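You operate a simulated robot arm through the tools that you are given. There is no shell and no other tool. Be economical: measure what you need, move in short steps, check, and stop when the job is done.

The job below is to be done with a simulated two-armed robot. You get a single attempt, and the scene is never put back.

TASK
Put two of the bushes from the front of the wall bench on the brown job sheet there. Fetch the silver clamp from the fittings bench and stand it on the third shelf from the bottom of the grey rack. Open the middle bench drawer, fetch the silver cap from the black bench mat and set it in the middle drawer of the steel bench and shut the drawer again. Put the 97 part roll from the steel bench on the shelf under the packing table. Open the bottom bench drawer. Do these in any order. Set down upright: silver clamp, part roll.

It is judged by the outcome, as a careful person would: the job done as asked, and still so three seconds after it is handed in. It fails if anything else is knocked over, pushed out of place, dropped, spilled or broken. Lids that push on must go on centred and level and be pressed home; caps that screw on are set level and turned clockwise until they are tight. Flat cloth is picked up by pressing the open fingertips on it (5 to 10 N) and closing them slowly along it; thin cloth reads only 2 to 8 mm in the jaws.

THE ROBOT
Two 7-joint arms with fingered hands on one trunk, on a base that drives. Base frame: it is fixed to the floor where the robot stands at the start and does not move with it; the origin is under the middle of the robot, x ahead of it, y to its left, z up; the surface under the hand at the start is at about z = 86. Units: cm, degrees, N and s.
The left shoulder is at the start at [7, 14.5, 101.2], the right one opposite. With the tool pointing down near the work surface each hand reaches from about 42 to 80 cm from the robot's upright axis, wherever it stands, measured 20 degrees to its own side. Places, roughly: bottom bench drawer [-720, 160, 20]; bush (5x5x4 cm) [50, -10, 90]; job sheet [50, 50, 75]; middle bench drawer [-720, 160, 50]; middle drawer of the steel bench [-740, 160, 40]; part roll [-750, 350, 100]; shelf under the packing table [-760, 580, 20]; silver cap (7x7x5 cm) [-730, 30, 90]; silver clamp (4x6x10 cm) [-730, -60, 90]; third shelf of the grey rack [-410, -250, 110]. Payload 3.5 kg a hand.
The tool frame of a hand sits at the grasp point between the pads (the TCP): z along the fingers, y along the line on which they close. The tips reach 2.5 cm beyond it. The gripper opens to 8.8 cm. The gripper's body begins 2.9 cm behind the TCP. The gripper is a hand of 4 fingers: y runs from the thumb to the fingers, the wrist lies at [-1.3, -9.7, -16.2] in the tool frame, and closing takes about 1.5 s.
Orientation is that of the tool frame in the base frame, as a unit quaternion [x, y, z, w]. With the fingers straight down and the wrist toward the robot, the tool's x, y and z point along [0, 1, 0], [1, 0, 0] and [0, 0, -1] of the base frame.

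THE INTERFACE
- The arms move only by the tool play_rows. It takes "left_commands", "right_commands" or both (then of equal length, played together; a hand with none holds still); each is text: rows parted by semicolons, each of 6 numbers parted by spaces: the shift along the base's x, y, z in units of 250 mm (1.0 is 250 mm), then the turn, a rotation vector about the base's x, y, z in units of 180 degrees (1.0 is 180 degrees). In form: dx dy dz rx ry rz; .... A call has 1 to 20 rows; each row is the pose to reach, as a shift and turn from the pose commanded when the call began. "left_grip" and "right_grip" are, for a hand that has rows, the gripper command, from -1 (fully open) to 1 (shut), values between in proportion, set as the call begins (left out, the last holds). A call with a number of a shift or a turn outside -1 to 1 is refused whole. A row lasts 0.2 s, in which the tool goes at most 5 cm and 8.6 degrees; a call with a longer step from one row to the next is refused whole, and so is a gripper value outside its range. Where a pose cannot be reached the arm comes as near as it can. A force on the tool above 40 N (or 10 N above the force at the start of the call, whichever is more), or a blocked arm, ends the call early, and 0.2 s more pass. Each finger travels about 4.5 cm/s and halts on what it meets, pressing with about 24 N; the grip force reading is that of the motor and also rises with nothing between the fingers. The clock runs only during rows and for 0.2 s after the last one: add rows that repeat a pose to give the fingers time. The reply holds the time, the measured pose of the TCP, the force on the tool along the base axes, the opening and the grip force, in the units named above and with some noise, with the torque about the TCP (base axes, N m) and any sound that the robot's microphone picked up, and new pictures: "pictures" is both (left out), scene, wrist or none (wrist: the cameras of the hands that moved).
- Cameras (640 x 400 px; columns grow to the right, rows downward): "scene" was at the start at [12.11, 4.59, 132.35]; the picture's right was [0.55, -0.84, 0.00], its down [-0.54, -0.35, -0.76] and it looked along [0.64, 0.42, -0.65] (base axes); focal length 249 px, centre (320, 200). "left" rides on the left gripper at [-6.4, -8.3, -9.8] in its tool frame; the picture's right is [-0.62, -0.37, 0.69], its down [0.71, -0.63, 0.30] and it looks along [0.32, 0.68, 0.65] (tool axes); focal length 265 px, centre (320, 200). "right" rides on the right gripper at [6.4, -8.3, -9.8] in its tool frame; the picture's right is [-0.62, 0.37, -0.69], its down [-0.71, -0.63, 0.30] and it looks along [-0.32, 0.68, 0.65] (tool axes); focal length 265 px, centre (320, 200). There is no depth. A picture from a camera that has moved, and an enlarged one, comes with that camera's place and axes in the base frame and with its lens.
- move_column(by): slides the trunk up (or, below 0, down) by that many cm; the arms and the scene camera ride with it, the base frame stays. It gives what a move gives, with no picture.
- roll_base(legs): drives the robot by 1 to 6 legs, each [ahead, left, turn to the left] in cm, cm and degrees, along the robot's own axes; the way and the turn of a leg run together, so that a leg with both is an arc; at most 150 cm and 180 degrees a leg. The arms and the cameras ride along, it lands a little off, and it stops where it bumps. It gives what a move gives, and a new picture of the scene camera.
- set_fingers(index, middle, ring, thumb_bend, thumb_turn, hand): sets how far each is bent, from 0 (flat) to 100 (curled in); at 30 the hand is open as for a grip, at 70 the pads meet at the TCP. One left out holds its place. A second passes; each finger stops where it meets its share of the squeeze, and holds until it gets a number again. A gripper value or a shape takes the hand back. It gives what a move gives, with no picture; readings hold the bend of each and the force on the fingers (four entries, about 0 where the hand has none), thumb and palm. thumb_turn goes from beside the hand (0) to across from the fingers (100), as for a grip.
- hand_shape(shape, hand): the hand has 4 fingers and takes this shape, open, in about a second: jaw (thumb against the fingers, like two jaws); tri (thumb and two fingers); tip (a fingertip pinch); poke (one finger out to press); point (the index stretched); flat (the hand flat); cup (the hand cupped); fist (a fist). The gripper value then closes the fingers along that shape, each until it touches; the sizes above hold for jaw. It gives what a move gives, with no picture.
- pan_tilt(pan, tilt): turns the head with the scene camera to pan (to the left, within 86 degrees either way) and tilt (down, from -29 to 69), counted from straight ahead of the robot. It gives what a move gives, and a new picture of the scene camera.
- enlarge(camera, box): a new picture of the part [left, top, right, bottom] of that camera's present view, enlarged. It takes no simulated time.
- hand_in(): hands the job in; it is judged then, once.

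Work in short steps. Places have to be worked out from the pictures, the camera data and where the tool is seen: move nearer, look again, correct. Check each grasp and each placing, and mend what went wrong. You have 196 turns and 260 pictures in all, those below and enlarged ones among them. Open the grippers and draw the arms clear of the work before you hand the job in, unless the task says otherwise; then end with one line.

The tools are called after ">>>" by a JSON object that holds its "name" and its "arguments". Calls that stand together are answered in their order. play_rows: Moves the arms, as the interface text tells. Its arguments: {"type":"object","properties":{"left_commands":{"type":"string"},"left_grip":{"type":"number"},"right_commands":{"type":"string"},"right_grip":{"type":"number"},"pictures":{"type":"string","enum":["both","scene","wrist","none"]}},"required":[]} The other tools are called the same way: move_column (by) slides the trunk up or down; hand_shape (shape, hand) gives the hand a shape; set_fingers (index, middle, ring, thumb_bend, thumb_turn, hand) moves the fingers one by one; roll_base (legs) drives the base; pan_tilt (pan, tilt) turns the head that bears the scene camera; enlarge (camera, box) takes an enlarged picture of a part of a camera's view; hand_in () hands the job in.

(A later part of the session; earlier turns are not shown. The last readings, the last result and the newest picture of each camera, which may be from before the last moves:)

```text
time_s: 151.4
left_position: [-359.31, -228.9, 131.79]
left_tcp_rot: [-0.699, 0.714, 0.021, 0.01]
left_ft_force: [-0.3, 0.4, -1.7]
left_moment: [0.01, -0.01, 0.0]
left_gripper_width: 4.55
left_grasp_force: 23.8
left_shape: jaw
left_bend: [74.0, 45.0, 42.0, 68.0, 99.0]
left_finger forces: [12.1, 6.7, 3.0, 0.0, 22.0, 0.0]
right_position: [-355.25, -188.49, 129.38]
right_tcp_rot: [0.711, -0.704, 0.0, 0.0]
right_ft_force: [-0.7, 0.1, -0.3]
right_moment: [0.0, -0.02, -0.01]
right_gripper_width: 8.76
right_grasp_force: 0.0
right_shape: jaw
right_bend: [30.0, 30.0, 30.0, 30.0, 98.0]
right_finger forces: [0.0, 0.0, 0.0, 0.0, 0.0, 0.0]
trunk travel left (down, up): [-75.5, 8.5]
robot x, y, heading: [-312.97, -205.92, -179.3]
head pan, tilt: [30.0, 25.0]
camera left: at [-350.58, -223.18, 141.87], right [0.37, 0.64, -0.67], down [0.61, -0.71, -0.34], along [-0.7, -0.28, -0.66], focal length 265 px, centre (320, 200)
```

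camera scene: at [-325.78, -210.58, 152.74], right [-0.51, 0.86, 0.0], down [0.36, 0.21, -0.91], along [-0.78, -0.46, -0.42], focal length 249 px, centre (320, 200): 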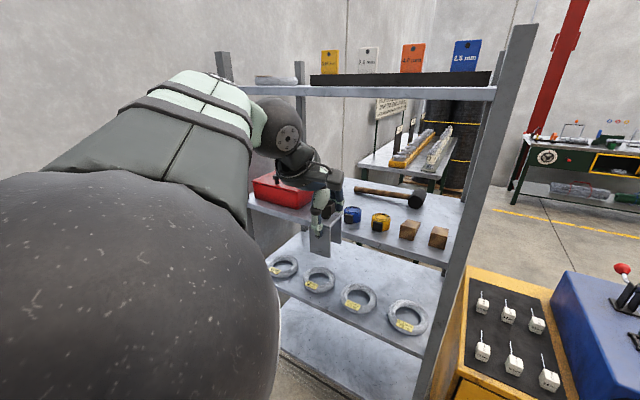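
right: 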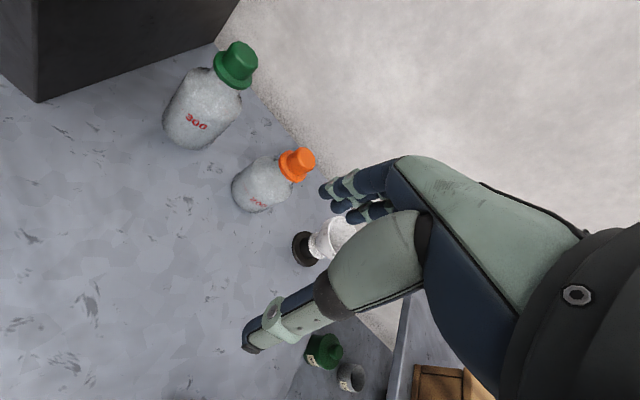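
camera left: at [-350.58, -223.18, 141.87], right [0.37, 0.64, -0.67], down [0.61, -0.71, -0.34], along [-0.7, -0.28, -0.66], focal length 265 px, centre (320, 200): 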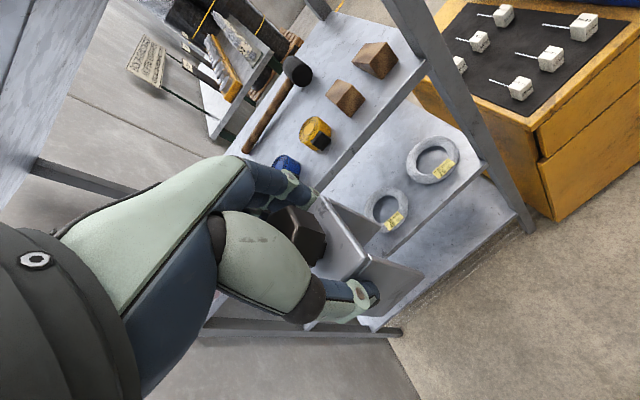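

The third shelf (z≈108) has a ~10 cm free strip in front of its row of items. I roll 12 cm closer, then extend the clamp above that strip.

>>> {"name": "roll_base", "arguments": {"legs": [[12, 0, 0]]}}

>>> {"name": "play_rows", "arguments": {"left_commands": "-0.15 0 -0.05 0 0 0;-0.3 0.01 -0.1 0 0 0;-0.45 0.02 -0.15 0 0 0;-0.58 0.03 -0.2 0 0 0;-0.7 0.04 -0.25 0 0 0;-0.7 0.04 -0.25 0 0 0"}}

```text
time_s: 152.6
left_position: [-370.9, -229.16, 131.98]
left_tcp_rot: [-0.7, 0.714, 0.021, 0.009]
left_ft_force: [0.1, -0.3, -1.6]
left_moment: [-0.05, 0.01, 0.0]
left_gripper_width: 4.56
left_grasp_force: 23.9
left_shape: jaw
left_bend: [74.0, 45.0, 42.0, 68.0, 99.0]
left_finger forces: [12.0, 6.7, 3.1, 0.0, 22.0, 0.1]
right_position: [-366.9, -188.58, 129.38]
right_tcp_rot: [0.712, -0.702, -0.002, 0.001]
right_ft_force: [1.0, 0.5, 1.3]
right_moment: [0.01, 0.01, 0.01]
right_gripper_width: 8.76
right_grasp_force: 0.0
right_shape: jaw
right_bend: [30.0, 30.0, 30.0, 30.0, 98.0]
right_finger forces: [0.1, 0.1, 0.1, 0.1, 0.0, 0.0]
trunk travel left (down, up): [-75.5, 8.5]
robot x, y, heading: [-324.46, -205.97, -179.4]
head pan, tilt: [30.0, 25.0]
camera scene: at [-337.41, -210.82, 152.77], right [-0.51, 0.86, 0.0], down [0.36, 0.22, -0.91], along [-0.78, -0.46, -0.42], focal length 249 px, centre (320, 200)
```

scene: 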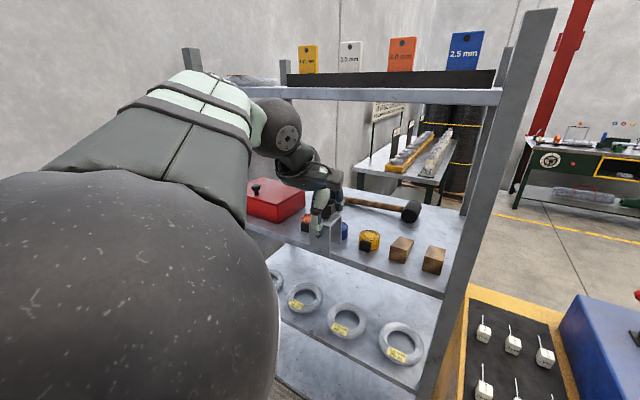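

```text
time_s: 154.0
left_position: [-388.64, -228.09, 125.59]
left_tcp_rot: [-0.7, 0.714, 0.02, 0.009]
left_ft_force: [0.1, -0.2, -1.4]
left_moment: [0.04, 0.03, 0.0]
left_gripper_width: 4.54
left_grasp_force: 23.8
left_shape: jaw
left_bend: [74.0, 45.0, 42.0, 68.0, 99.0]
left_finger forces: [12.1, 6.8, 3.0, 0.0, 22.0, 0.0]
right_position: [-367.18, -188.64, 129.28]
right_tcp_rot: [0.712, -0.702, 0.0, 0.001]
right_ft_force: [-0.3, -0.9, 0.5]
right_moment: [-0.01, 0.02, 0.01]
right_gripper_width: 8.74
right_grasp_force: 0.0
right_shape: jaw
right_bend: [30.0, 30.0, 30.0, 30.0, 98.0]
right_finger forces: [0.0, 0.0, 0.0, 0.0, 0.1, 0.0]
trunk travel left (down, up): [-75.5, 8.5]
robot x, y, heading: [-324.7, -206.36, -179.5]
head pan, tilt: [30.0, 25.0]
camera scene: at [-337.68, -210.8, 152.74], right [-0.51, 0.86, 0.0], down [0.36, 0.22, -0.91], along [-0.78, -0.46, -0.42], focal length 249 px, centre (320, 200)
camera left: at [-380.02, -222.22, 135.6], right [0.37, 0.64, -0.67], down [0.61, -0.71, -0.34], along [-0.7, -0.28, -0.66], focal length 265 px, centre (320, 200)
```

scene: 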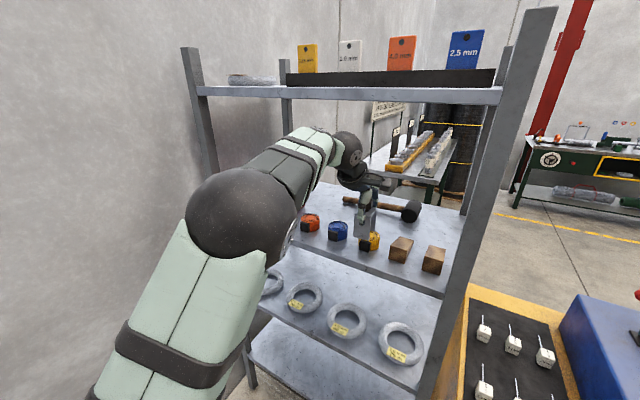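
left: 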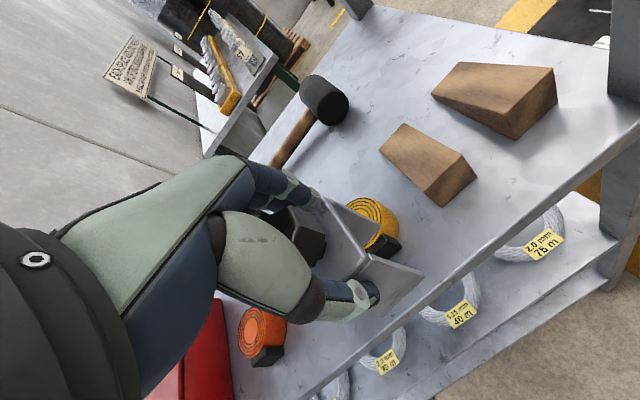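

The front strip is only ~5 cm deep, but behind the yellow tape there is a clear strip (x -402…-423, y≈-229). I lower to z 122.5, roll 12 cm ahead and extend there.

>>> {"name": "play_rows", "arguments": {"left_commands": "0 -0.02 -0.06 0 0 0;0 -0.04 -0.12 0 0 0;0 -0.04 -0.12 0 0 0", "pictures": "none"}}

>>> {"name": "roll_base", "arguments": {"legs": [[12, 0, 0]]}}

```text
time_s: 154.8
left_position: [-388.73, -229.05, 122.52]
left_tcp_rot: [-0.7, 0.714, 0.02, 0.01]
left_ft_force: [-0.1, -0.4, -1.7]
left_moment: [0.0, -0.02, 0.0]
left_gripper_width: 4.58
left_grasp_force: 24.6
left_shape: jaw
left_bend: [74.0, 45.0, 42.0, 68.0, 99.0]
left_finger forces: [12.2, 6.7, 3.0, 0.0, 22.0, 0.0]
right_position: [-367.12, -188.76, 129.35]
right_tcp_rot: [0.712, -0.703, 0.0, 0.0]
right_ft_force: [1.1, -0.4, 0.0]
right_moment: [-0.02, -0.03, 0.0]
right_gripper_width: 8.74
right_grasp_force: 0.0
right_shape: jaw
right_bend: [30.0, 30.0, 30.0, 30.0, 98.0]
right_finger forces: [0.1, 0.0, 0.0, 0.1, 0.0, 0.1]
trunk travel left (down, up): [-75.5, 8.5]
robot x, y, heading: [-324.82, -205.77, -179.5]
head pan, tilt: [30.0, 25.0]
```

```text
time_s: 156.1
left_position: [-400.48, -229.33, 122.81]
left_tcp_rot: [-0.701, 0.712, 0.022, 0.008]
left_ft_force: [1.1, 1.0, -1.5]
left_moment: [0.0, 0.06, 0.0]
left_gripper_width: 4.57
left_grasp_force: 24.1
left_shape: jaw
left_bend: [74.0, 45.0, 42.0, 68.0, 99.0]
left_finger forces: [12.2, 6.6, 2.9, 0.0, 21.9, 0.1]
right_position: [-378.94, -188.83, 129.32]
right_tcp_rot: [0.713, -0.701, -0.001, 0.001]
right_ft_force: [-0.2, 0.2, 0.4]
right_moment: [0.06, 0.04, -0.02]
right_gripper_width: 8.78
right_grasp_force: 0.1
right_shape: jaw
right_bend: [30.0, 30.0, 30.0, 30.0, 98.0]
right_finger forces: [0.0, 0.0, 0.0, 0.0, 0.0, 0.0]
trunk travel left (down, up): [-75.5, 8.5]
robot x, y, heading: [-336.45, -206.33, -179.3]
head pan, tilt: [30.0, 25.0]
camera scene: at [-349.38, -211.0, 152.77], right [-0.51, 0.86, 0.0], down [0.36, 0.22, -0.91], along [-0.78, -0.46, -0.42], focal length 249 px, centre (320, 200)
```

scene: 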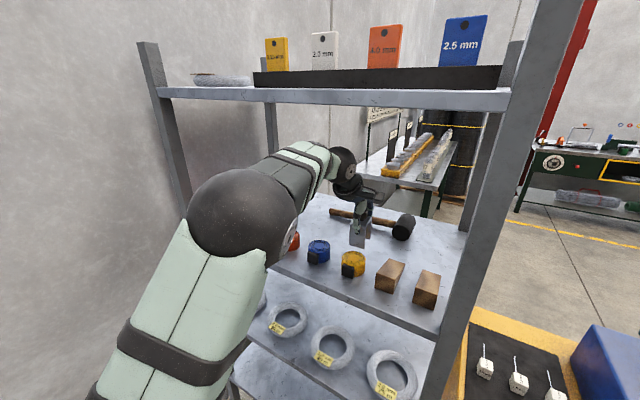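

Clear so far. I extend 9 cm more and look with the wrist camera.

>>> {"name": "play_rows", "arguments": {"left_commands": "-0.12 0 0 0 0 0;-0.24 0 0 0 0 0;-0.36 0 -0.04 0 0 0;-0.36 0 -0.08 0 0 0;-0.36 0 -0.08 0 0 0"}}

```text
time_s: 157.2
left_position: [-409.6, -229.31, 120.63]
left_tcp_rot: [-0.701, 0.713, 0.02, 0.01]
left_ft_force: [0.1, 0.5, -2.2]
left_moment: [0.04, -0.02, -0.01]
left_gripper_width: 4.53
left_grasp_force: 24.3
left_shape: jaw
left_bend: [74.0, 45.0, 42.0, 68.0, 99.0]
left_finger forces: [12.2, 6.6, 3.0, 0.0, 21.7, 0.0]
left hand out of reach, approached as far as the arm can: row 3
right_position: [-379.05, -188.83, 129.39]
right_tcp_rot: [0.713, -0.701, -0.002, 0.0]
right_ft_force: [0.1, -0.4, -0.4]
right_moment: [0.03, 0.0, -0.01]
right_gripper_width: 8.79
right_grasp_force: 0.0
right_shape: jaw
right_bend: [30.0, 30.0, 30.0, 30.0, 98.0]
right_finger forces: [0.0, 0.1, 0.0, 0.0, 0.0, 0.0]
trunk travel left (down, up): [-75.5, 8.5]
robot x, y, heading: [-336.72, -206.43, -179.1]
head pan, tilt: [30.0, 25.0]
camera scene: at [-349.54, -211.04, 152.75], right [-0.51, 0.86, 0.0], down [0.36, 0.22, -0.91], along [-0.78, -0.46, -0.42], focal length 249 px, centre (320, 200)
camera left: at [-400.95, -223.58, 130.77], right [0.37, 0.64, -0.67], down [0.61, -0.71, -0.34], along [-0.7, -0.29, -0.66], focal length 265 px, centre (320, 200)
```

scene: 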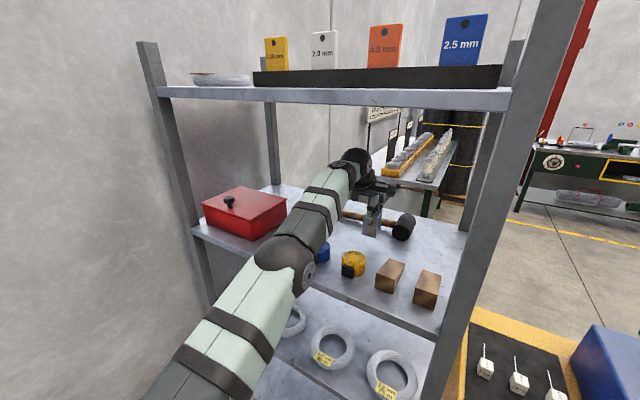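
left: 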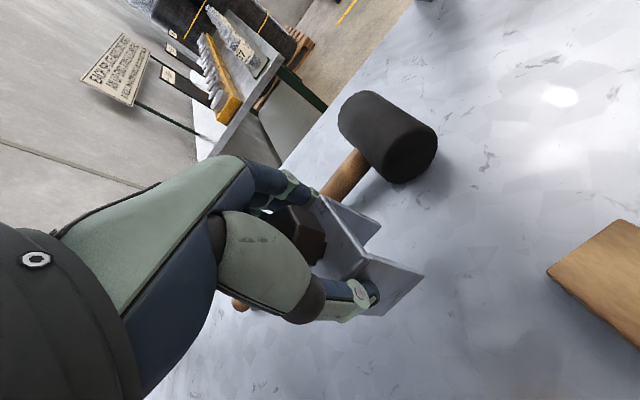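

Hammer handle at x≈-423, head front ≈-416.5, tape back ≈-400.5. I shift slightly to [-408.5, -231] and lower until contact.

>>> {"name": "play_rows", "arguments": {"left_commands": "0.04 -0.07 0 0 0 0;0.04 -0.07 -0.08 0 0 0;0.04 -0.07 -0.14 0 0 0;0.04 -0.07 -0.18 0 0 0;0.04 -0.07 -0.2 0 0 0;0.04 -0.07 -0.2 0 0 0", "pictures": "wrist"}}

```text
time_s: 158.7
left_position: [-408.59, -230.88, 116.4]
left_tcp_rot: [-0.701, 0.713, 0.025, 0.003]
left_ft_force: [-6.3, -2.6, 25.7]
left_moment: [-0.09, 0.18, -0.01]
left_gripper_width: 4.62
left_grasp_force: 23.6
left_shape: jaw
left_bend: [74.0, 43.0, 40.0, 71.0, 99.0]
left_finger forces: [15.4, 9.3, 4.0, 0.0, 23.1, 0.0]
right_position: [-378.78, -188.69, 129.5]
right_tcp_rot: [0.712, -0.702, -0.002, 0.002]
right_ft_force: [0.2, 0.0, 0.2]
right_moment: [-0.03, 0.01, 0.01]
right_gripper_width: 8.78
right_grasp_force: 0.0
right_shape: jaw
right_bend: [30.0, 30.0, 30.0, 30.0, 98.0]
right_finger forces: [0.1, 0.1, 0.0, 0.1, 0.0, 0.1]
trunk travel left (down, up): [-75.5, 8.5]
robot x, y, heading: [-336.73, -205.98, -179.2]
head pan, tilt: [30.0, 25.0]
camera left: at [-399.74, -225.1, 126.41], right [0.36, 0.64, -0.68], down [0.61, -0.71, -0.35], along [-0.71, -0.29, -0.64], focal length 265 px, centre (320, 200)
```

left: 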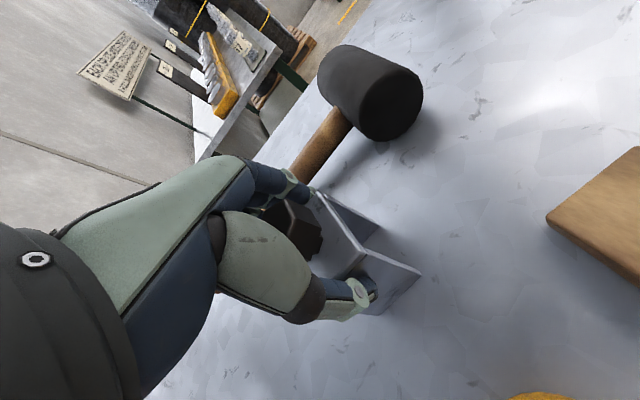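

Contact at 26 N. I ease up half a centimetre and open slightly.

>>> {"name": "play_rows", "arguments": {"left_commands": "0 0 0.02 0 0 0;0 0 0.024 0 0 0;0 0 0.024 0 0 0", "pictures": "none"}}

>>> {"name": "play_rows", "arguments": {"left_commands": "0 0 0 0 0 0;0 0 0 0 0 0;0 0 0 0 0 0;0 0 0 0 0 0;0 0 0 0 0 0;0 0 0 0 0 0", "left_grip": -0.35, "pictures": "wrist"}}

```text
time_s: 159.4
left_position: [-408.58, -231.01, 116.51]
left_tcp_rot: [-0.701, 0.713, 0.022, 0.007]
left_ft_force: [-5.2, -0.7, 17.4]
left_moment: [-0.09, 0.17, -0.02]
left_gripper_width: 4.6
left_grasp_force: 24.1
left_shape: jaw
left_bend: [74.0, 43.0, 40.0, 71.0, 99.0]
left_finger forces: [15.0, 9.0, 3.6, 0.0, 22.7, 0.1]
right_position: [-378.88, -188.64, 129.41]
right_tcp_rot: [0.712, -0.702, -0.001, 0.0]
right_ft_force: [1.2, -0.3, 0.7]
right_moment: [-0.04, -0.01, -0.02]
right_gripper_width: 8.79
right_grasp_force: 0.1
right_shape: jaw
right_bend: [30.0, 30.0, 30.0, 30.0, 98.0]
right_finger forces: [0.0, 0.0, 0.0, 0.0, 0.0, 0.0]
trunk travel left (down, up): [-75.5, 8.5]
robot x, y, heading: [-336.66, -206.44, -179.2]
head pan, tilt: [30.0, 25.0]
```

```text
time_s: 160.8
left_position: [-408.64, -231.09, 116.35]
left_tcp_rot: [-0.701, 0.713, 0.02, 0.009]
left_ft_force: [0.5, 0.2, 0.9]
left_moment: [-0.02, 0.0, -0.01]
left_gripper_width: 5.89
left_grasp_force: 0.0
left_shape: jaw
left_bend: [28.0, 38.0, 35.0, 60.0, 100.0]
left_finger forces: [0.1, 0.0, 0.0, 0.0, 0.0, 0.1]
right_position: [-379.08, -188.84, 129.45]
right_tcp_rot: [0.712, -0.702, -0.002, 0.001]
right_ft_force: [0.2, -0.7, -0.2]
right_moment: [-0.01, 0.01, 0.0]
right_gripper_width: 8.78
right_grasp_force: 0.0
right_shape: jaw
right_bend: [30.0, 30.0, 30.0, 30.0, 98.0]
right_finger forces: [0.1, 0.0, 0.1, 0.0, 0.0, 0.0]
trunk travel left (down, up): [-75.5, 8.5]
robot x, y, heading: [-336.96, -206.02, -179.6]
head pan, tilt: [30.0, 25.0]
camera left: at [-400.02, -225.22, 126.35], right [0.37, 0.64, -0.67], down [0.61, -0.71, -0.34], along [-0.7, -0.29, -0.66], focal length 265 px, centre (320, 200)
```

left: 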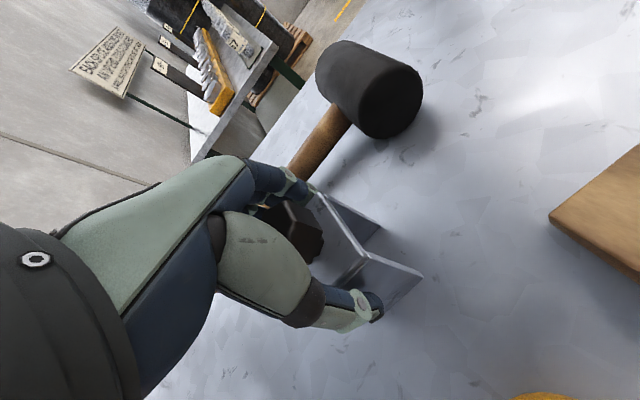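

Released and standing. I lift straight up to clear the knob, then withdraw.

>>> {"name": "play_rows", "arguments": {"left_commands": "0 0 0.05 0 0 0;0 0 0.1 0 0 0;0 0 0.16 0 0 0;0 0 0.22 0 0 0;0 0 0.28 0 0 0;0 0 0.28 0 0 0", "pictures": "wrist"}}

```text
time_s: 162.2
left_position: [-408.63, -231.09, 123.14]
left_tcp_rot: [-0.701, 0.713, 0.021, 0.009]
left_ft_force: [-0.1, 0.1, -0.3]
left_moment: [0.0, -0.02, -0.04]
left_gripper_width: 5.89
left_grasp_force: 0.2
left_shape: jaw
left_bend: [28.0, 38.0, 35.0, 60.0, 100.0]
left_finger forces: [0.0, 0.0, 0.0, 0.0, 0.0, 0.0]
right_position: [-379.18, -188.94, 129.41]
right_tcp_rot: [0.712, -0.702, 0.0, 0.001]
right_ft_force: [-0.6, 0.0, -0.9]
right_moment: [-0.01, -0.02, 0.0]
right_gripper_width: 8.78
right_grasp_force: 0.0
right_shape: jaw
right_bend: [30.0, 30.0, 30.0, 30.0, 98.0]
right_finger forces: [0.1, 0.1, 0.0, 0.0, 0.1, 0.0]
trunk travel left (down, up): [-75.5, 8.5]
robot x, y, heading: [-336.64, -206.46, -179.4]
head pan, tilt: [30.0, 25.0]
camera left: at [-400.01, -225.25, 133.25], right [0.37, 0.64, -0.67], down [0.61, -0.71, -0.34], along [-0.7, -0.29, -0.66], focal length 265 px, centre (320, 200)
```

left: 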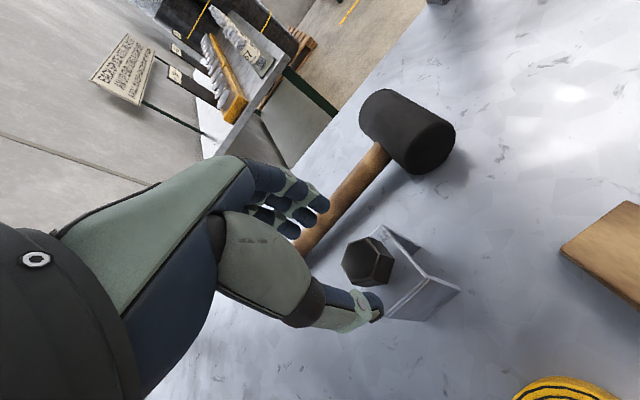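

The clamp stands upright. I rise another 1.3 cm and withdraw toward me.

>>> {"name": "play_rows", "arguments": {"left_commands": "0 0 0.05 0 0 0;0.05 0 0.055 0 0 0;0.15 0 0.055 0 0 0;0.3 0 0.055 0 0 0;0.45 0 0.055 0 0 0;0.6 0 0.055 0 0 0;0.75 0 0.06 0 0 0;0.9 0 0.06 0 0 0"}}

```text
time_s: 164.1
left_position: [-386.03, -230.83, 124.71]
left_tcp_rot: [-0.701, 0.713, 0.021, 0.007]
left_ft_force: [0.0, 0.6, 0.1]
left_moment: [-0.03, -0.01, -0.02]
left_gripper_width: 5.92
left_grasp_force: 0.3
left_shape: jaw
left_bend: [28.0, 38.0, 35.0, 60.0, 100.0]
left_finger forces: [0.0, 0.0, 0.0, 0.1, 0.0, 0.0]
left hand out of reach, approached as far as the arm can: row 1
right_position: [-379.09, -188.45, 129.2]
right_tcp_rot: [0.713, -0.701, 0.0, 0.001]
right_ft_force: [-0.3, 0.0, -0.1]
right_moment: [-0.01, -0.02, -0.01]
right_gripper_width: 8.78
right_grasp_force: 0.1
right_shape: jaw
right_bend: [30.0, 30.0, 30.0, 30.0, 98.0]
right_finger forces: [0.0, 0.1, 0.1, 0.0, 0.1, 0.1]
trunk travel left (down, up): [-75.5, 8.5]
robot x, y, heading: [-336.43, -205.94, -179.2]
head pan, tilt: [30.0, 25.0]
camera scene: at [-349.55, -210.57, 152.76], right [-0.51, 0.86, 0.0], down [0.36, 0.21, -0.91], along [-0.78, -0.46, -0.42], focal length 249 px, centre (320, 200)
camera left: at [-377.39, -224.96, 134.81], right [0.37, 0.64, -0.67], down [0.61, -0.71, -0.34], along [-0.7, -0.29, -0.65], focal length 265 px, centre (320, 200)
```

scene: 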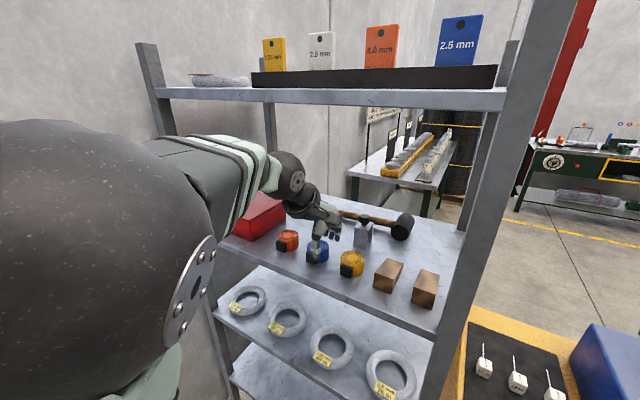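
left: 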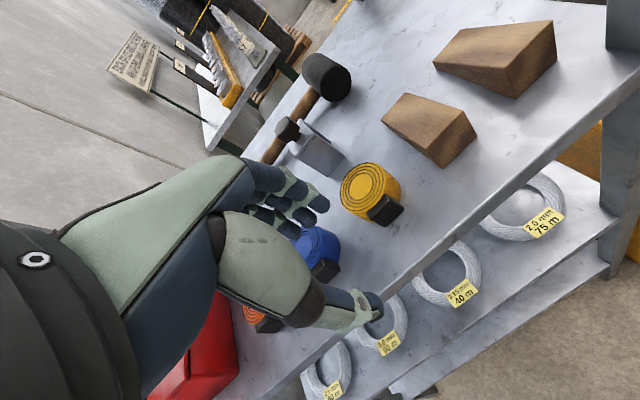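

The clamp stands upright on the third shelf, clear of the other items. I back away and drive to the fittings bench for the cap.

>>> {"name": "roll_base", "arguments": {"legs": [[-22, 0, 0], [0, -140, 0], [5, -125, 0], [148, 0, 0], [130, 45, 0]]}}

>>> {"name": "move_column", "arguments": {"by": -18}}

>>> {"name": "pan_tilt", "arguments": {"pan": -15, "tilt": 25}}

```text
time_s: 191.8
left_position: [-652.23, -26.53, 124.58]
left_tcp_rot: [0.714, -0.7, -0.022, -0.008]
left_ft_force: [-0.6, 0.0, 0.2]
left_moment: [0.0, -0.01, 0.01]
left_gripper_width: 5.9
left_grasp_force: 0.0
left_shape: jaw
left_bend: [28.0, 38.0, 35.0, 60.0, 100.0]
left_finger forces: [0.0, 0.1, 0.0, 0.0, 0.1, 0.0]
right_position: [-646.75, 15.99, 129.37]
right_tcp_rot: [0.726, -0.688, -0.001, 0.001]
right_ft_force: [0.5, 0.4, -0.6]
right_moment: [0.01, 0.04, -0.02]
right_gripper_width: 8.76
right_grasp_force: 0.1
right_shape: jaw
right_bend: [30.0, 30.0, 30.0, 30.0, 98.0]
right_finger forces: [0.0, 0.0, 0.1, 0.0, 0.0, 0.0]
trunk travel left (down, up): [-75.5, 8.5]
robot x, y, heading: [-603.85, 0.53, -177.1]
head pan, tilt: [30.0, 25.0]
camera scene: at [-616.54, -5.01, 152.75], right [-0.54, 0.84, 0.0], down [0.35, 0.23, -0.91], along [-0.76, -0.49, -0.42], focal length 249 px, centre (320, 200)
```

scene: 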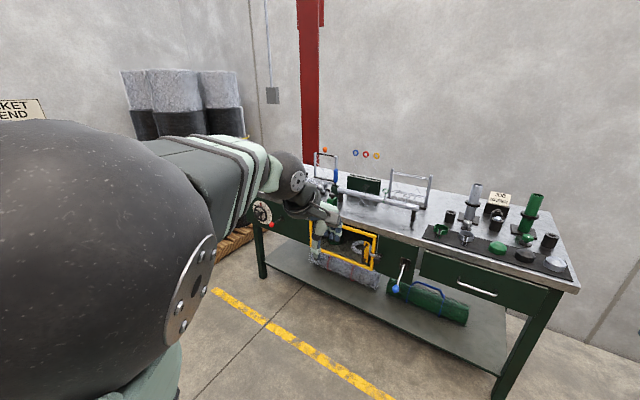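

```text
time_s: 193.8
left_position: [-652.34, -26.54, 106.65]
left_tcp_rot: [0.714, -0.7, -0.02, -0.008]
left_ft_force: [0.9, -0.5, 0.1]
left_moment: [0.01, -0.02, -0.01]
left_gripper_width: 5.9
left_grasp_force: 0.0
left_shape: jaw
left_bend: [28.0, 38.0, 35.0, 60.0, 100.0]
left_finger forces: [0.1, 0.1, 0.0, 0.0, 0.1, 0.1]
right_position: [-646.98, 15.98, 111.25]
right_tcp_rot: [0.726, -0.688, 0.0, 0.001]
right_ft_force: [-0.5, -0.1, -0.2]
right_moment: [0.0, 0.03, -0.02]
right_gripper_width: 8.77
right_grasp_force: 0.1
right_shape: jaw
right_bend: [30.0, 30.0, 30.0, 30.0, 98.0]
right_finger forces: [0.0, 0.0, 0.0, 0.0, 0.0, 0.1]
trunk travel left (down, up): [-57.5, 26.5]
robot x, y, heading: [-603.68, 0.57, -177.2]
head pan, tilt: [30.0, 25.0]
```

```text
time_s: 194.9
left_position: [-652.29, -26.53, 106.61]
left_tcp_rot: [0.714, -0.699, -0.02, -0.009]
left_ft_force: [0.1, 0.1, 0.0]
left_moment: [-0.03, 0.0, 0.03]
left_gripper_width: 5.9
left_grasp_force: 0.1
left_shape: jaw
left_bend: [28.0, 38.0, 35.0, 60.0, 100.0]
left_finger forces: [0.0, 0.0, 0.0, 0.1, 0.0, 0.1]
right_position: [-646.91, 15.98, 111.38]
right_tcp_rot: [0.725, -0.688, 0.0, 0.001]
right_ft_force: [-0.6, -0.5, -0.6]
right_moment: [0.01, 0.01, -0.02]
right_gripper_width: 8.78
right_grasp_force: 0.1
right_shape: jaw
right_bend: [30.0, 30.0, 30.0, 30.0, 98.0]
right_finger forces: [0.1, 0.1, 0.0, 0.1, 0.1, 0.0]
trunk travel left (down, up): [-57.5, 26.5]
robot x, y, heading: [-603.44, 0.21, -177.2]
head pan, tilt: [-15.0, 25.0]
camera scene: at [-617.87, 1.89, 134.74], right [0.21, 0.98, 0.0], down [0.41, -0.09, -0.91], along [-0.89, 0.19, -0.42], focal length 249 px, centre (320, 200)
```

scene: 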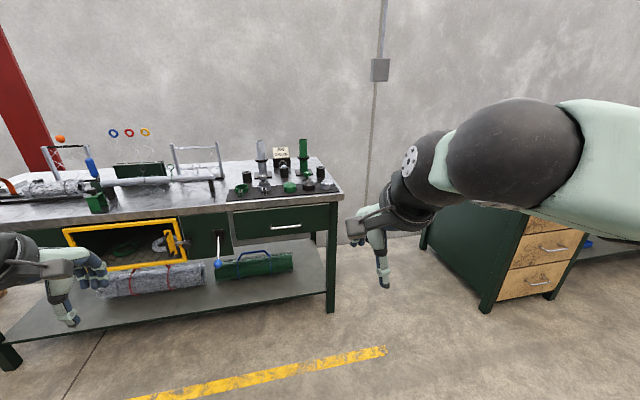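

The cap is near [-731, 30]. I approach so it lies ahead-right and look down.

>>> {"name": "roll_base", "arguments": {"legs": [[60, -8, -3]]}}

>>> {"name": "pan_tilt", "arguments": {"pan": -5, "tilt": 45}}

```text
time_s: 198.3
left_position: [-713.69, -17.7, 106.68]
left_tcp_rot: [-0.698, 0.716, 0.021, 0.01]
left_ft_force: [0.8, -0.1, -0.2]
left_moment: [0.03, 0.01, 0.02]
left_gripper_width: 5.92
left_grasp_force: 0.0
left_shape: jaw
left_bend: [28.0, 38.0, 35.0, 60.0, 100.0]
left_finger forces: [0.1, 0.0, 0.0, 0.1, 0.1, 0.1]
right_position: [-706.13, 24.44, 111.21]
right_tcp_rot: [0.709, -0.705, 0.0, 0.001]
right_ft_force: [-0.1, -0.8, 1.0]
right_moment: [-0.04, 0.0, 0.0]
right_gripper_width: 8.81
right_grasp_force: 0.0
right_shape: jaw
right_bend: [30.0, 30.0, 30.0, 30.0, 98.0]
right_finger forces: [0.0, 0.0, 0.0, 0.0, 0.1, 0.0]
trunk travel left (down, up): [-57.5, 26.5]
robot x, y, heading: [-663.73, 6.35, -179.9]
head pan, tilt: [-15.0, 25.0]
camera scene: at [-677.85, 9.03, 134.74], right [0.26, 0.97, 0.0], down [0.41, -0.11, -0.91], along [-0.88, 0.23, -0.42], focal length 249 px, centre (320, 200)
```

scene: 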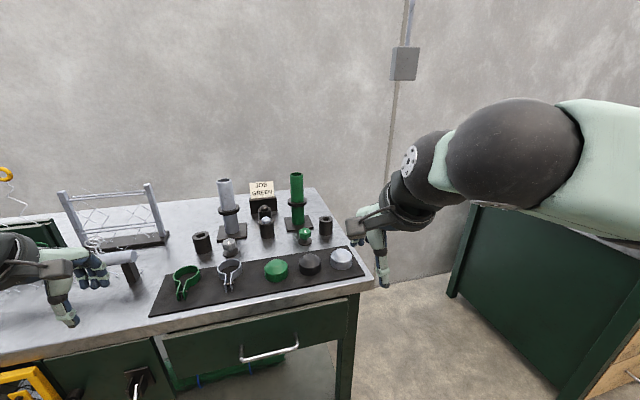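

```text
time_s: 199.1
left_position: [-713.64, -17.74, 106.64]
left_tcp_rot: [-0.697, 0.717, 0.021, 0.009]
left_ft_force: [0.2, -0.5, 0.1]
left_moment: [0.02, 0.02, 0.01]
left_gripper_width: 5.88
left_grasp_force: 0.0
left_shape: jaw
left_bend: [28.0, 38.0, 35.0, 60.0, 100.0]
left_finger forces: [0.0, 0.0, 0.0, 0.0, 0.1, 0.0]
right_position: [-706.29, 24.61, 111.28]
right_tcp_rot: [0.709, -0.705, 0.0, 0.0]
right_ft_force: [0.0, 0.1, 0.0]
right_moment: [-0.02, -0.01, 0.0]
right_gripper_width: 8.76
right_grasp_force: 0.0
right_shape: jaw
right_bend: [30.0, 30.0, 30.0, 30.0, 98.0]
right_finger forces: [0.0, 0.0, 0.1, 0.1, 0.1, 0.0]
trunk travel left (down, up): [-57.5, 26.5]
robot x, y, heading: [-663.73, 6.75, -179.8]
head pan, tilt: [-5.0, 45.0]
camera scene: at [-677.05, 7.36, 131.69], right [0.09, 1.0, 0.0], down [0.7, -0.06, -0.71], along [-0.71, 0.06, -0.71], focal length 249 px, centre (320, 200)
```

scene: 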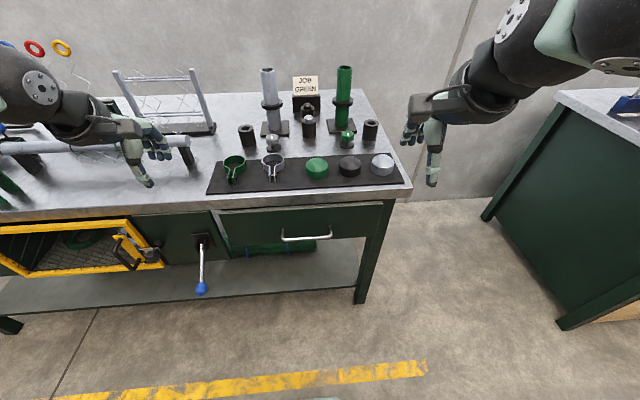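

The cap is at about [-732.4, 29.7]. I bring the right hand above it.

>>> {"name": "play_rows", "arguments": {"right_commands": "-0.17 0.03 0 0 0 0;-0.34 0.07 -0.04 0 0 0;-0.51 0.1 -0.1 0 0 0;-0.68 0.14 -0.18 0 0 0;-0.84 0.17 -0.26 0 0 0;-1 0.2 -0.34 0 0 0;-1 0.2 -0.4 0 0 0;-1 0.2 -0.4 0 0 0", "right_grip": -1}}

```text
time_s: 200.9
left_position: [-713.69, -17.74, 106.57]
left_tcp_rot: [-0.697, 0.716, 0.02, 0.01]
left_ft_force: [1.0, -0.7, -0.4]
left_moment: [0.02, 0.02, -0.01]
left_gripper_width: 5.9
left_grasp_force: 0.0
left_shape: jaw
left_bend: [28.0, 38.0, 35.0, 60.0, 100.0]
left_finger forces: [0.0, 0.0, 0.0, 0.0, 0.1, 0.1]
right_position: [-731.36, 29.48, 101.36]
right_tcp_rot: [0.709, -0.706, -0.001, 0.001]
right_ft_force: [-0.6, -0.8, -0.5]
right_moment: [0.02, 0.03, 0.03]
right_gripper_width: 8.75
right_grasp_force: 0.0
right_shape: jaw
right_bend: [30.0, 30.0, 30.0, 30.0, 98.0]
right_finger forces: [0.0, 0.1, 0.0, 0.0, 0.1, 0.1]
trunk travel left (down, up): [-57.5, 26.5]
robot x, y, heading: [-663.91, 6.77, -179.9]
head pan, tilt: [-5.0, 45.0]
camera scene: at [-677.08, 7.34, 131.68], right [0.09, 1.0, 0.0], down [0.7, -0.06, -0.71], along [-0.7, 0.06, -0.71], focal length 249 px, centre (320, 200)
camera right: at [-722.78, 23.1, 111.2], right [-0.37, 0.62, 0.69], down [0.63, 0.72, -0.31], along [-0.69, 0.32, -0.65], focal length 265 px, centre (320, 200)
```

scene: 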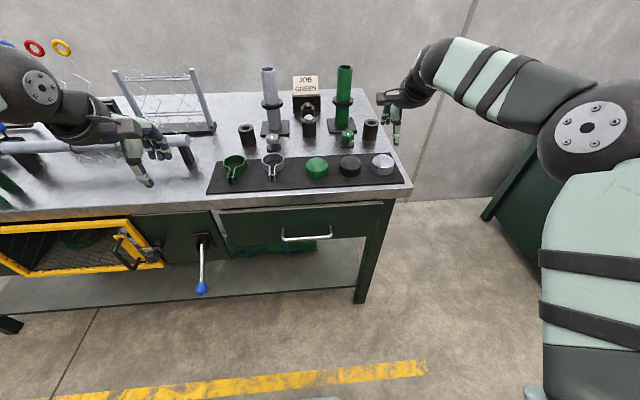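
right: 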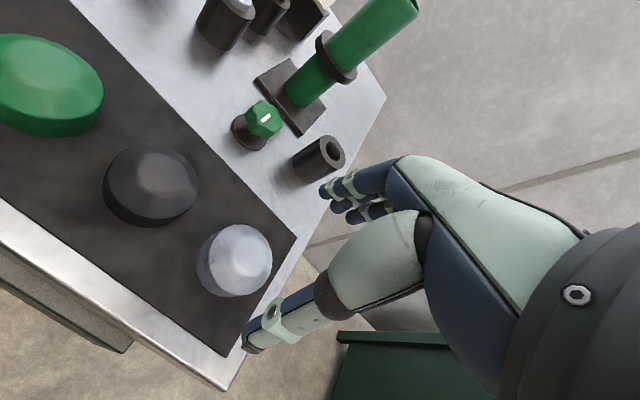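

Cap centre at about [-733, 29.9]. I descend over it.

>>> {"name": "play_rows", "arguments": {"right_commands": "-0.064 0.016 0 0 0 0;-0.064 0.016 -0.15 0 0 0;-0.064 0.016 -0.28 0 0 0;-0.064 0.016 -0.4 0 0 0;-0.064 0.016 -0.4 0 0 0", "pictures": "wrist"}}

```text
time_s: 202.1
left_position: [-713.59, -17.82, 106.52]
left_tcp_rot: [-0.697, 0.717, 0.02, 0.009]
left_ft_force: [0.6, 1.1, -0.1]
left_moment: [-0.01, 0.0, 0.0]
left_gripper_width: 5.91
left_grasp_force: 0.1
left_shape: jaw
left_bend: [28.0, 38.0, 35.0, 60.0, 100.0]
left_finger forces: [0.0, 0.1, 0.0, 0.0, 0.1, 0.0]
right_position: [-732.55, 29.88, 91.18]
right_tcp_rot: [0.709, -0.706, -0.002, 0.002]
right_ft_force: [1.0, -0.2, 0.6]
right_moment: [-0.02, 0.0, -0.02]
right_gripper_width: 8.79
right_grasp_force: 0.0
right_shape: jaw
right_bend: [30.0, 30.0, 30.0, 30.0, 98.0]
right_finger forces: [0.0, 0.0, 0.0, 0.0, 0.0, 0.1]
trunk travel left (down, up): [-57.5, 26.5]
robot x, y, heading: [-663.8, 6.73, -179.9]
head pan, tilt: [-5.0, 45.0]
camera right: at [-724.14, 23.48, 100.98], right [-0.37, 0.62, 0.69], down [0.63, 0.72, -0.31], along [-0.69, 0.32, -0.65], focal length 265 px, centre (320, 200)
```

right: 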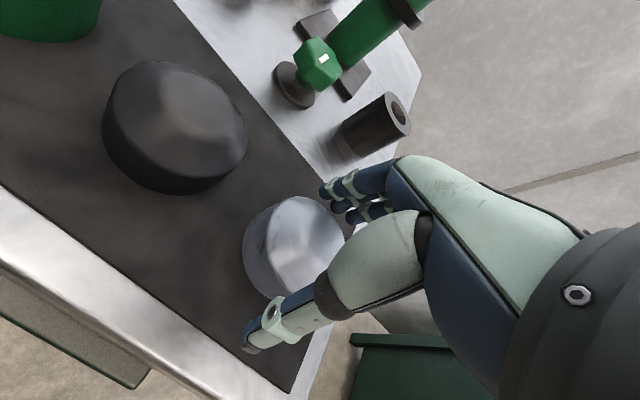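

Well aligned. I lower to z 89.4 and close.

>>> {"name": "play_rows", "arguments": {"right_commands": "-0.01 0 -0.04 0 0 0;-0.01 0 -0.07 0 0 0;-0.01 0 -0.07 0 0 0", "pictures": "none"}}

>>> {"name": "play_rows", "arguments": {"right_commands": "0 0 0 0 0 0;0 0 0 0 0 0;0 0 0 0 0 0;0 0 0 0 0 0;0 0 0 0 0 0;0 0 0 0 0 0;0 0 0 0 0 0", "right_grip": 1, "pictures": "wrist"}}

```text
time_s: 202.9
left_position: [-713.67, -17.76, 106.55]
left_tcp_rot: [-0.697, 0.717, 0.02, 0.01]
left_ft_force: [-0.6, 0.2, 0.2]
left_moment: [-0.01, -0.02, -0.01]
left_gripper_width: 5.89
left_grasp_force: 0.1
left_shape: jaw
left_bend: [28.0, 38.0, 35.0, 60.0, 100.0]
left_finger forces: [0.0, 0.0, 0.0, 0.1, 0.0, 0.1]
right_position: [-732.94, 29.96, 89.57]
right_tcp_rot: [0.709, -0.705, -0.001, 0.0]
right_ft_force: [0.8, 0.3, 0.6]
right_moment: [-0.01, -0.01, 0.01]
right_gripper_width: 8.77
right_grasp_force: 0.0
right_shape: jaw
right_bend: [30.0, 30.0, 30.0, 30.0, 98.0]
right_finger forces: [0.0, 0.0, 0.0, 0.0, 0.0, 0.0]
trunk travel left (down, up): [-57.5, 26.5]
robot x, y, heading: [-663.89, 6.67, -179.8]
head pan, tilt: [-5.0, 45.0]
```

```text
time_s: 204.5
left_position: [-713.66, -17.65, 106.56]
left_tcp_rot: [-0.697, 0.717, 0.02, 0.01]
left_ft_force: [-1.2, 0.0, -0.5]
left_moment: [0.0, 0.02, -0.01]
left_gripper_width: 5.93
left_grasp_force: 0.1
left_shape: jaw
left_bend: [28.0, 38.0, 35.0, 60.0, 100.0]
left_finger forces: [0.0, 0.1, 0.0, 0.0, 0.0, 0.0]
right_position: [-732.99, 29.99, 89.54]
right_tcp_rot: [0.709, -0.705, 0.0, 0.001]
right_ft_force: [0.1, 0.1, 0.5]
right_moment: [0.0, 0.01, -0.01]
right_gripper_width: 5.81
right_grasp_force: 24.1
right_shape: jaw
right_bend: [28.0, 39.0, 39.0, 59.0, 99.0]
right_finger forces: [12.4, 6.5, 2.7, 0.0, 21.7, 0.1]
trunk travel left (down, up): [-57.5, 26.5]
robot x, y, heading: [-664.26, 6.58, -179.7]
head pan, tilt: [-5.0, 45.0]
camera right: at [-724.52, 23.51, 99.35], right [-0.37, 0.62, 0.69], down [0.63, 0.72, -0.31], along [-0.69, 0.32, -0.65], focal length 265 px, centre (320, 200)
```

right: 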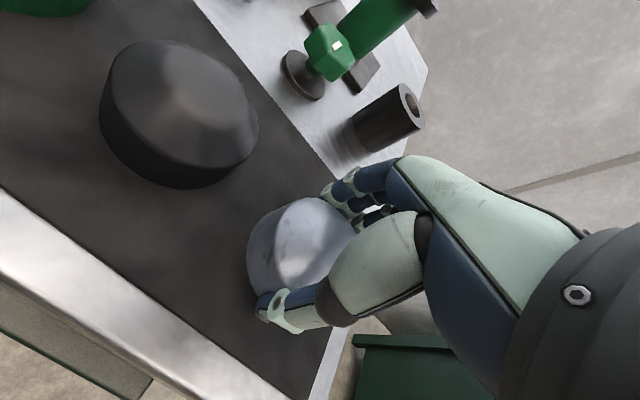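

Gripped. I lift and draw it back over the edge, checking that it stays.

>>> {"name": "play_rows", "arguments": {"right_commands": "0 0 0.1 0 0 0;0 0 0.25 0 0 0;0 0 0.42 0 0 0;0.05 0 0.6 0 0 0;0.2 -0.03 0.7 0 0 0;0.38 -0.06 0.75 0 0 0;0.56 -0.09 0.8 0 0 0;0.75 -0.12 0.8 0 0 0;0.9 -0.15 0.8 0 0 0", "pictures": "wrist"}}

```text
time_s: 206.5
left_position: [-713.62, -17.72, 106.63]
left_tcp_rot: [-0.697, 0.717, 0.021, 0.009]
left_ft_force: [1.4, 0.4, 0.3]
left_moment: [0.02, -0.02, 0.02]
left_gripper_width: 5.89
left_grasp_force: 0.0
left_shape: jaw
left_bend: [28.0, 38.0, 35.0, 60.0, 100.0]
left_finger forces: [0.0, 0.1, 0.0, 0.1, 0.0, 0.0]
right_position: [-710.34, 25.96, 109.49]
right_tcp_rot: [0.709, -0.705, -0.002, 0.002]
right_ft_force: [1.0, -0.5, -0.8]
right_moment: [0.0, 0.02, 0.01]
right_gripper_width: 5.81
right_grasp_force: 23.9
right_shape: jaw
right_bend: [28.0, 39.0, 39.0, 59.0, 99.0]
right_finger forces: [12.2, 6.4, 3.0, 0.0, 21.6, 0.0]
trunk travel left (down, up): [-57.5, 26.5]
robot x, y, heading: [-663.87, 7.01, -179.9]
head pan, tilt: [-5.0, 45.0]
camera right: at [-701.92, 19.46, 119.33], right [-0.37, 0.62, 0.7], down [0.62, 0.72, -0.31], along [-0.69, 0.32, -0.65], focal length 265 px, centre (320, 200)
```

right: 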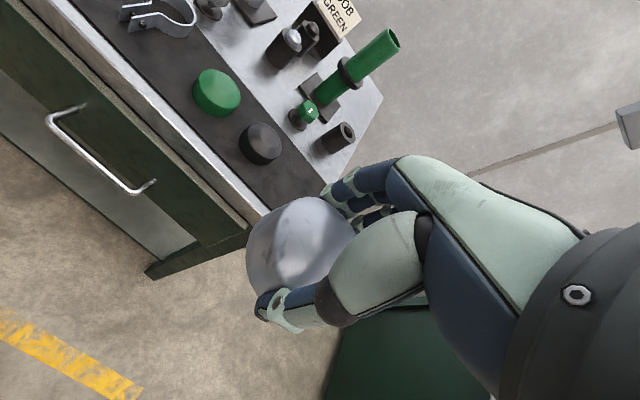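

The cap is held securely. I back off and drive north to the drawer cabinet.

>>> {"name": "roll_base", "arguments": {"legs": [[-60, 0, 0], [0, -145, 0]]}}

>>> {"name": "pan_tilt", "arguments": {"pan": 0, "tilt": 40}}

```text
time_s: 216.7
left_position: [-653.63, 128.69, 106.58]
left_tcp_rot: [-0.691, 0.723, 0.019, 0.009]
left_ft_force: [0.2, 0.4, -0.2]
left_moment: [0.03, 0.0, 0.03]
left_gripper_width: 5.88
left_grasp_force: 0.2
left_shape: jaw
left_bend: [28.0, 38.0, 35.0, 60.0, 100.0]
left_finger forces: [0.0, 0.0, 0.0, 0.0, 0.0, 0.0]
right_position: [-649.85, 172.12, 109.42]
right_tcp_rot: [-0.702, 0.713, 0.001, -0.001]
right_ft_force: [-0.2, -0.3, -0.5]
right_moment: [-0.01, -0.02, 0.01]
right_gripper_width: 5.8
right_grasp_force: 24.3
right_shape: jaw
right_bend: [28.0, 39.0, 39.0, 59.0, 99.0]
right_finger forces: [12.3, 6.5, 3.0, 0.1, 21.8, 0.0]
trunk travel left (down, up): [-57.5, 26.5]
robot x, y, heading: [-603.49, 152.2, 179.1]
head pan, tilt: [-5.0, 45.0]
camera scene: at [-616.61, 153.06, 131.68], right [0.1, 0.99, 0.0], down [0.7, -0.07, -0.71], along [-0.7, 0.07, -0.71], focal length 249 px, centre (320, 200)
```

scene: 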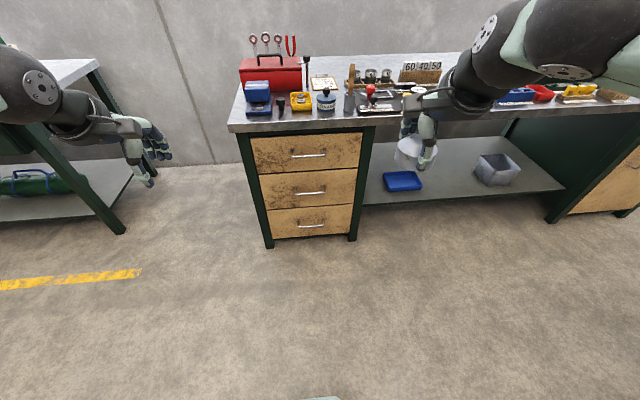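

```text
time_s: 217.4
left_position: [-653.64, 128.82, 106.63]
left_tcp_rot: [-0.691, 0.723, 0.021, 0.009]
left_ft_force: [-0.2, 0.1, -0.9]
left_moment: [0.0, 0.0, -0.05]
left_gripper_width: 5.91
left_grasp_force: 0.1
left_shape: jaw
left_bend: [28.0, 38.0, 35.0, 60.0, 100.0]
left_finger forces: [0.1, 0.1, 0.1, 0.0, 0.0, 0.0]
right_position: [-649.87, 172.26, 109.45]
right_tcp_rot: [-0.702, 0.712, 0.001, 0.0]
right_ft_force: [-0.6, 0.3, -0.2]
right_moment: [-0.02, -0.01, -0.01]
right_gripper_width: 5.8
right_grasp_force: 23.6
right_shape: jaw
right_bend: [28.0, 39.0, 39.0, 59.0, 99.0]
right_finger forces: [12.4, 6.6, 3.1, 0.1, 21.7, 0.0]
trunk travel left (down, up): [-57.5, 26.5]
robot x, y, heading: [-603.18, 152.32, 179.0]
head pan, tilt: [0.0, 40.0]
camera scene: at [-617.02, 152.38, 132.4], right [0.02, 1.0, 0.0], down [0.64, -0.01, -0.77], along [-0.77, 0.01, -0.64], focal length 249 px, centre (320, 200)
```

scene: 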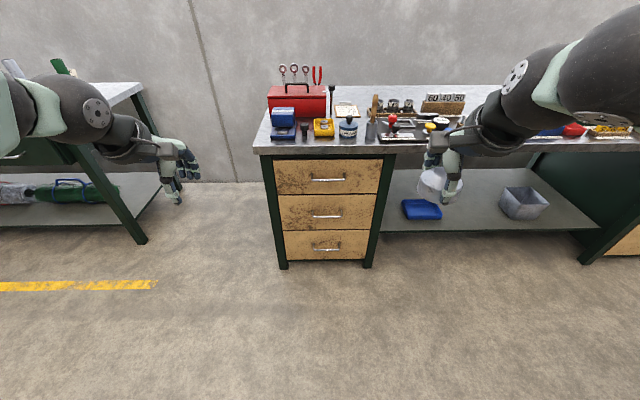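

Drawer handles: top z≈68, middle z≈45, bottom z≈21, all at y≈157, x≈-709. I shift so the left hand faces them, and lower the trunk.

>>> {"name": "roll_base", "arguments": {"legs": [[20, -28, 1]]}}

>>> {"name": "move_column", "arguments": {"by": -45}}

>>> {"name": "pan_tilt", "arguments": {"pan": 12, "tilt": 25}}

```text
time_s: 219.6
left_position: [-673.05, 156.13, 106.61]
left_tcp_rot: [-0.698, 0.715, 0.021, 0.008]
left_ft_force: [-0.4, 1.3, -0.3]
left_moment: [0.01, -0.01, 0.02]
left_gripper_width: 5.93
left_grasp_force: 0.0
left_shape: jaw
left_bend: [28.0, 38.0, 35.0, 60.0, 100.0]
left_finger forces: [0.1, 0.0, 0.0, 0.1, 0.0, 0.0]
right_position: [-670.3, 199.69, 109.44]
right_tcp_rot: [0.71, -0.704, -0.001, 0.0]
right_ft_force: [0.1, 0.2, -0.7]
right_moment: [0.0, -0.04, 0.01]
right_gripper_width: 5.81
right_grasp_force: 23.6
right_shape: jaw
right_bend: [28.0, 39.0, 39.0, 59.0, 99.0]
right_finger forces: [12.4, 6.5, 3.0, 0.0, 21.7, 0.1]
trunk travel left (down, up): [-57.5, 26.5]
robot x, y, heading: [-623.13, 181.31, -179.7]
head pan, tilt: [0.0, 40.0]
camera scene: at [-636.98, 180.68, 132.41], right [-0.01, 1.0, 0.0], down [0.64, 0.0, -0.77], along [-0.77, 0.0, -0.64], focal length 249 px, centre (320, 200)
```

scene: 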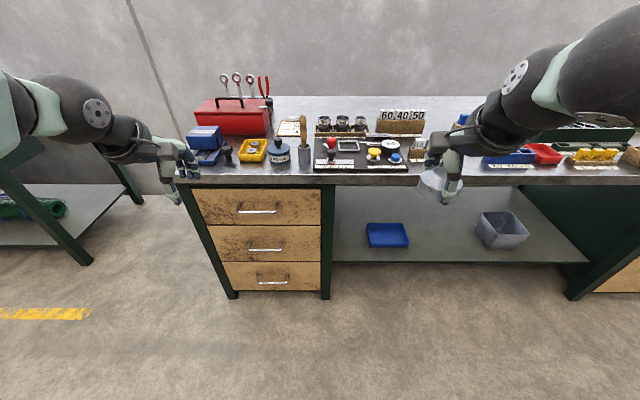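

```text
refused: -45 is not a number from -40 to 40
```

```text
time_s: 220.4
left_position: [-673.1, 156.19, 106.74]
left_tcp_rot: [-0.699, 0.715, 0.021, 0.008]
left_ft_force: [-0.1, 0.4, -0.3]
left_moment: [-0.01, 0.01, 0.0]
left_gripper_width: 5.92
left_grasp_force: 0.1
left_shape: jaw
left_bend: [28.0, 38.0, 35.0, 60.0, 100.0]
left_finger forces: [0.0, 0.1, 0.0, 0.0, 0.0, 0.0]
right_position: [-670.22, 199.9, 109.45]
right_tcp_rot: [0.71, -0.704, 0.0, 0.0]
right_ft_force: [0.3, -0.8, -0.1]
right_moment: [-0.01, 0.01, -0.03]
right_gripper_width: 5.83
right_grasp_force: 23.6
right_shape: jaw
right_bend: [28.0, 39.0, 39.0, 59.0, 99.0]
right_finger forces: [12.2, 6.5, 3.1, 0.1, 21.7, 0.1]
trunk travel left (down, up): [-57.5, 26.5]
robot x, y, heading: [-623.42, 180.98, -179.7]
head pan, tilt: [12.0, 25.0]
camera scene: at [-637.49, 178.8, 134.73], right [-0.21, 0.98, 0.0], down [0.41, 0.09, -0.91], along [-0.89, -0.19, -0.42], focal length 249 px, centre (320, 200)
```

scene: 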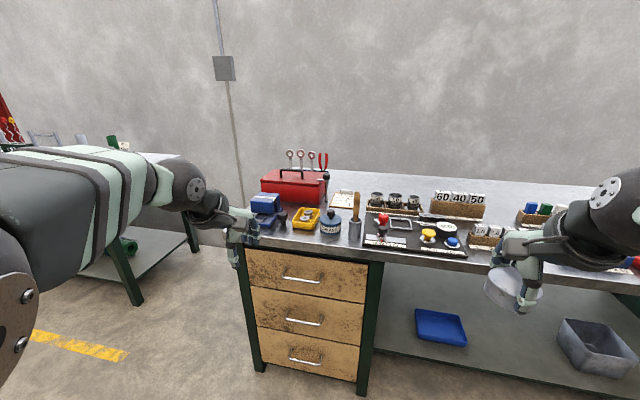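

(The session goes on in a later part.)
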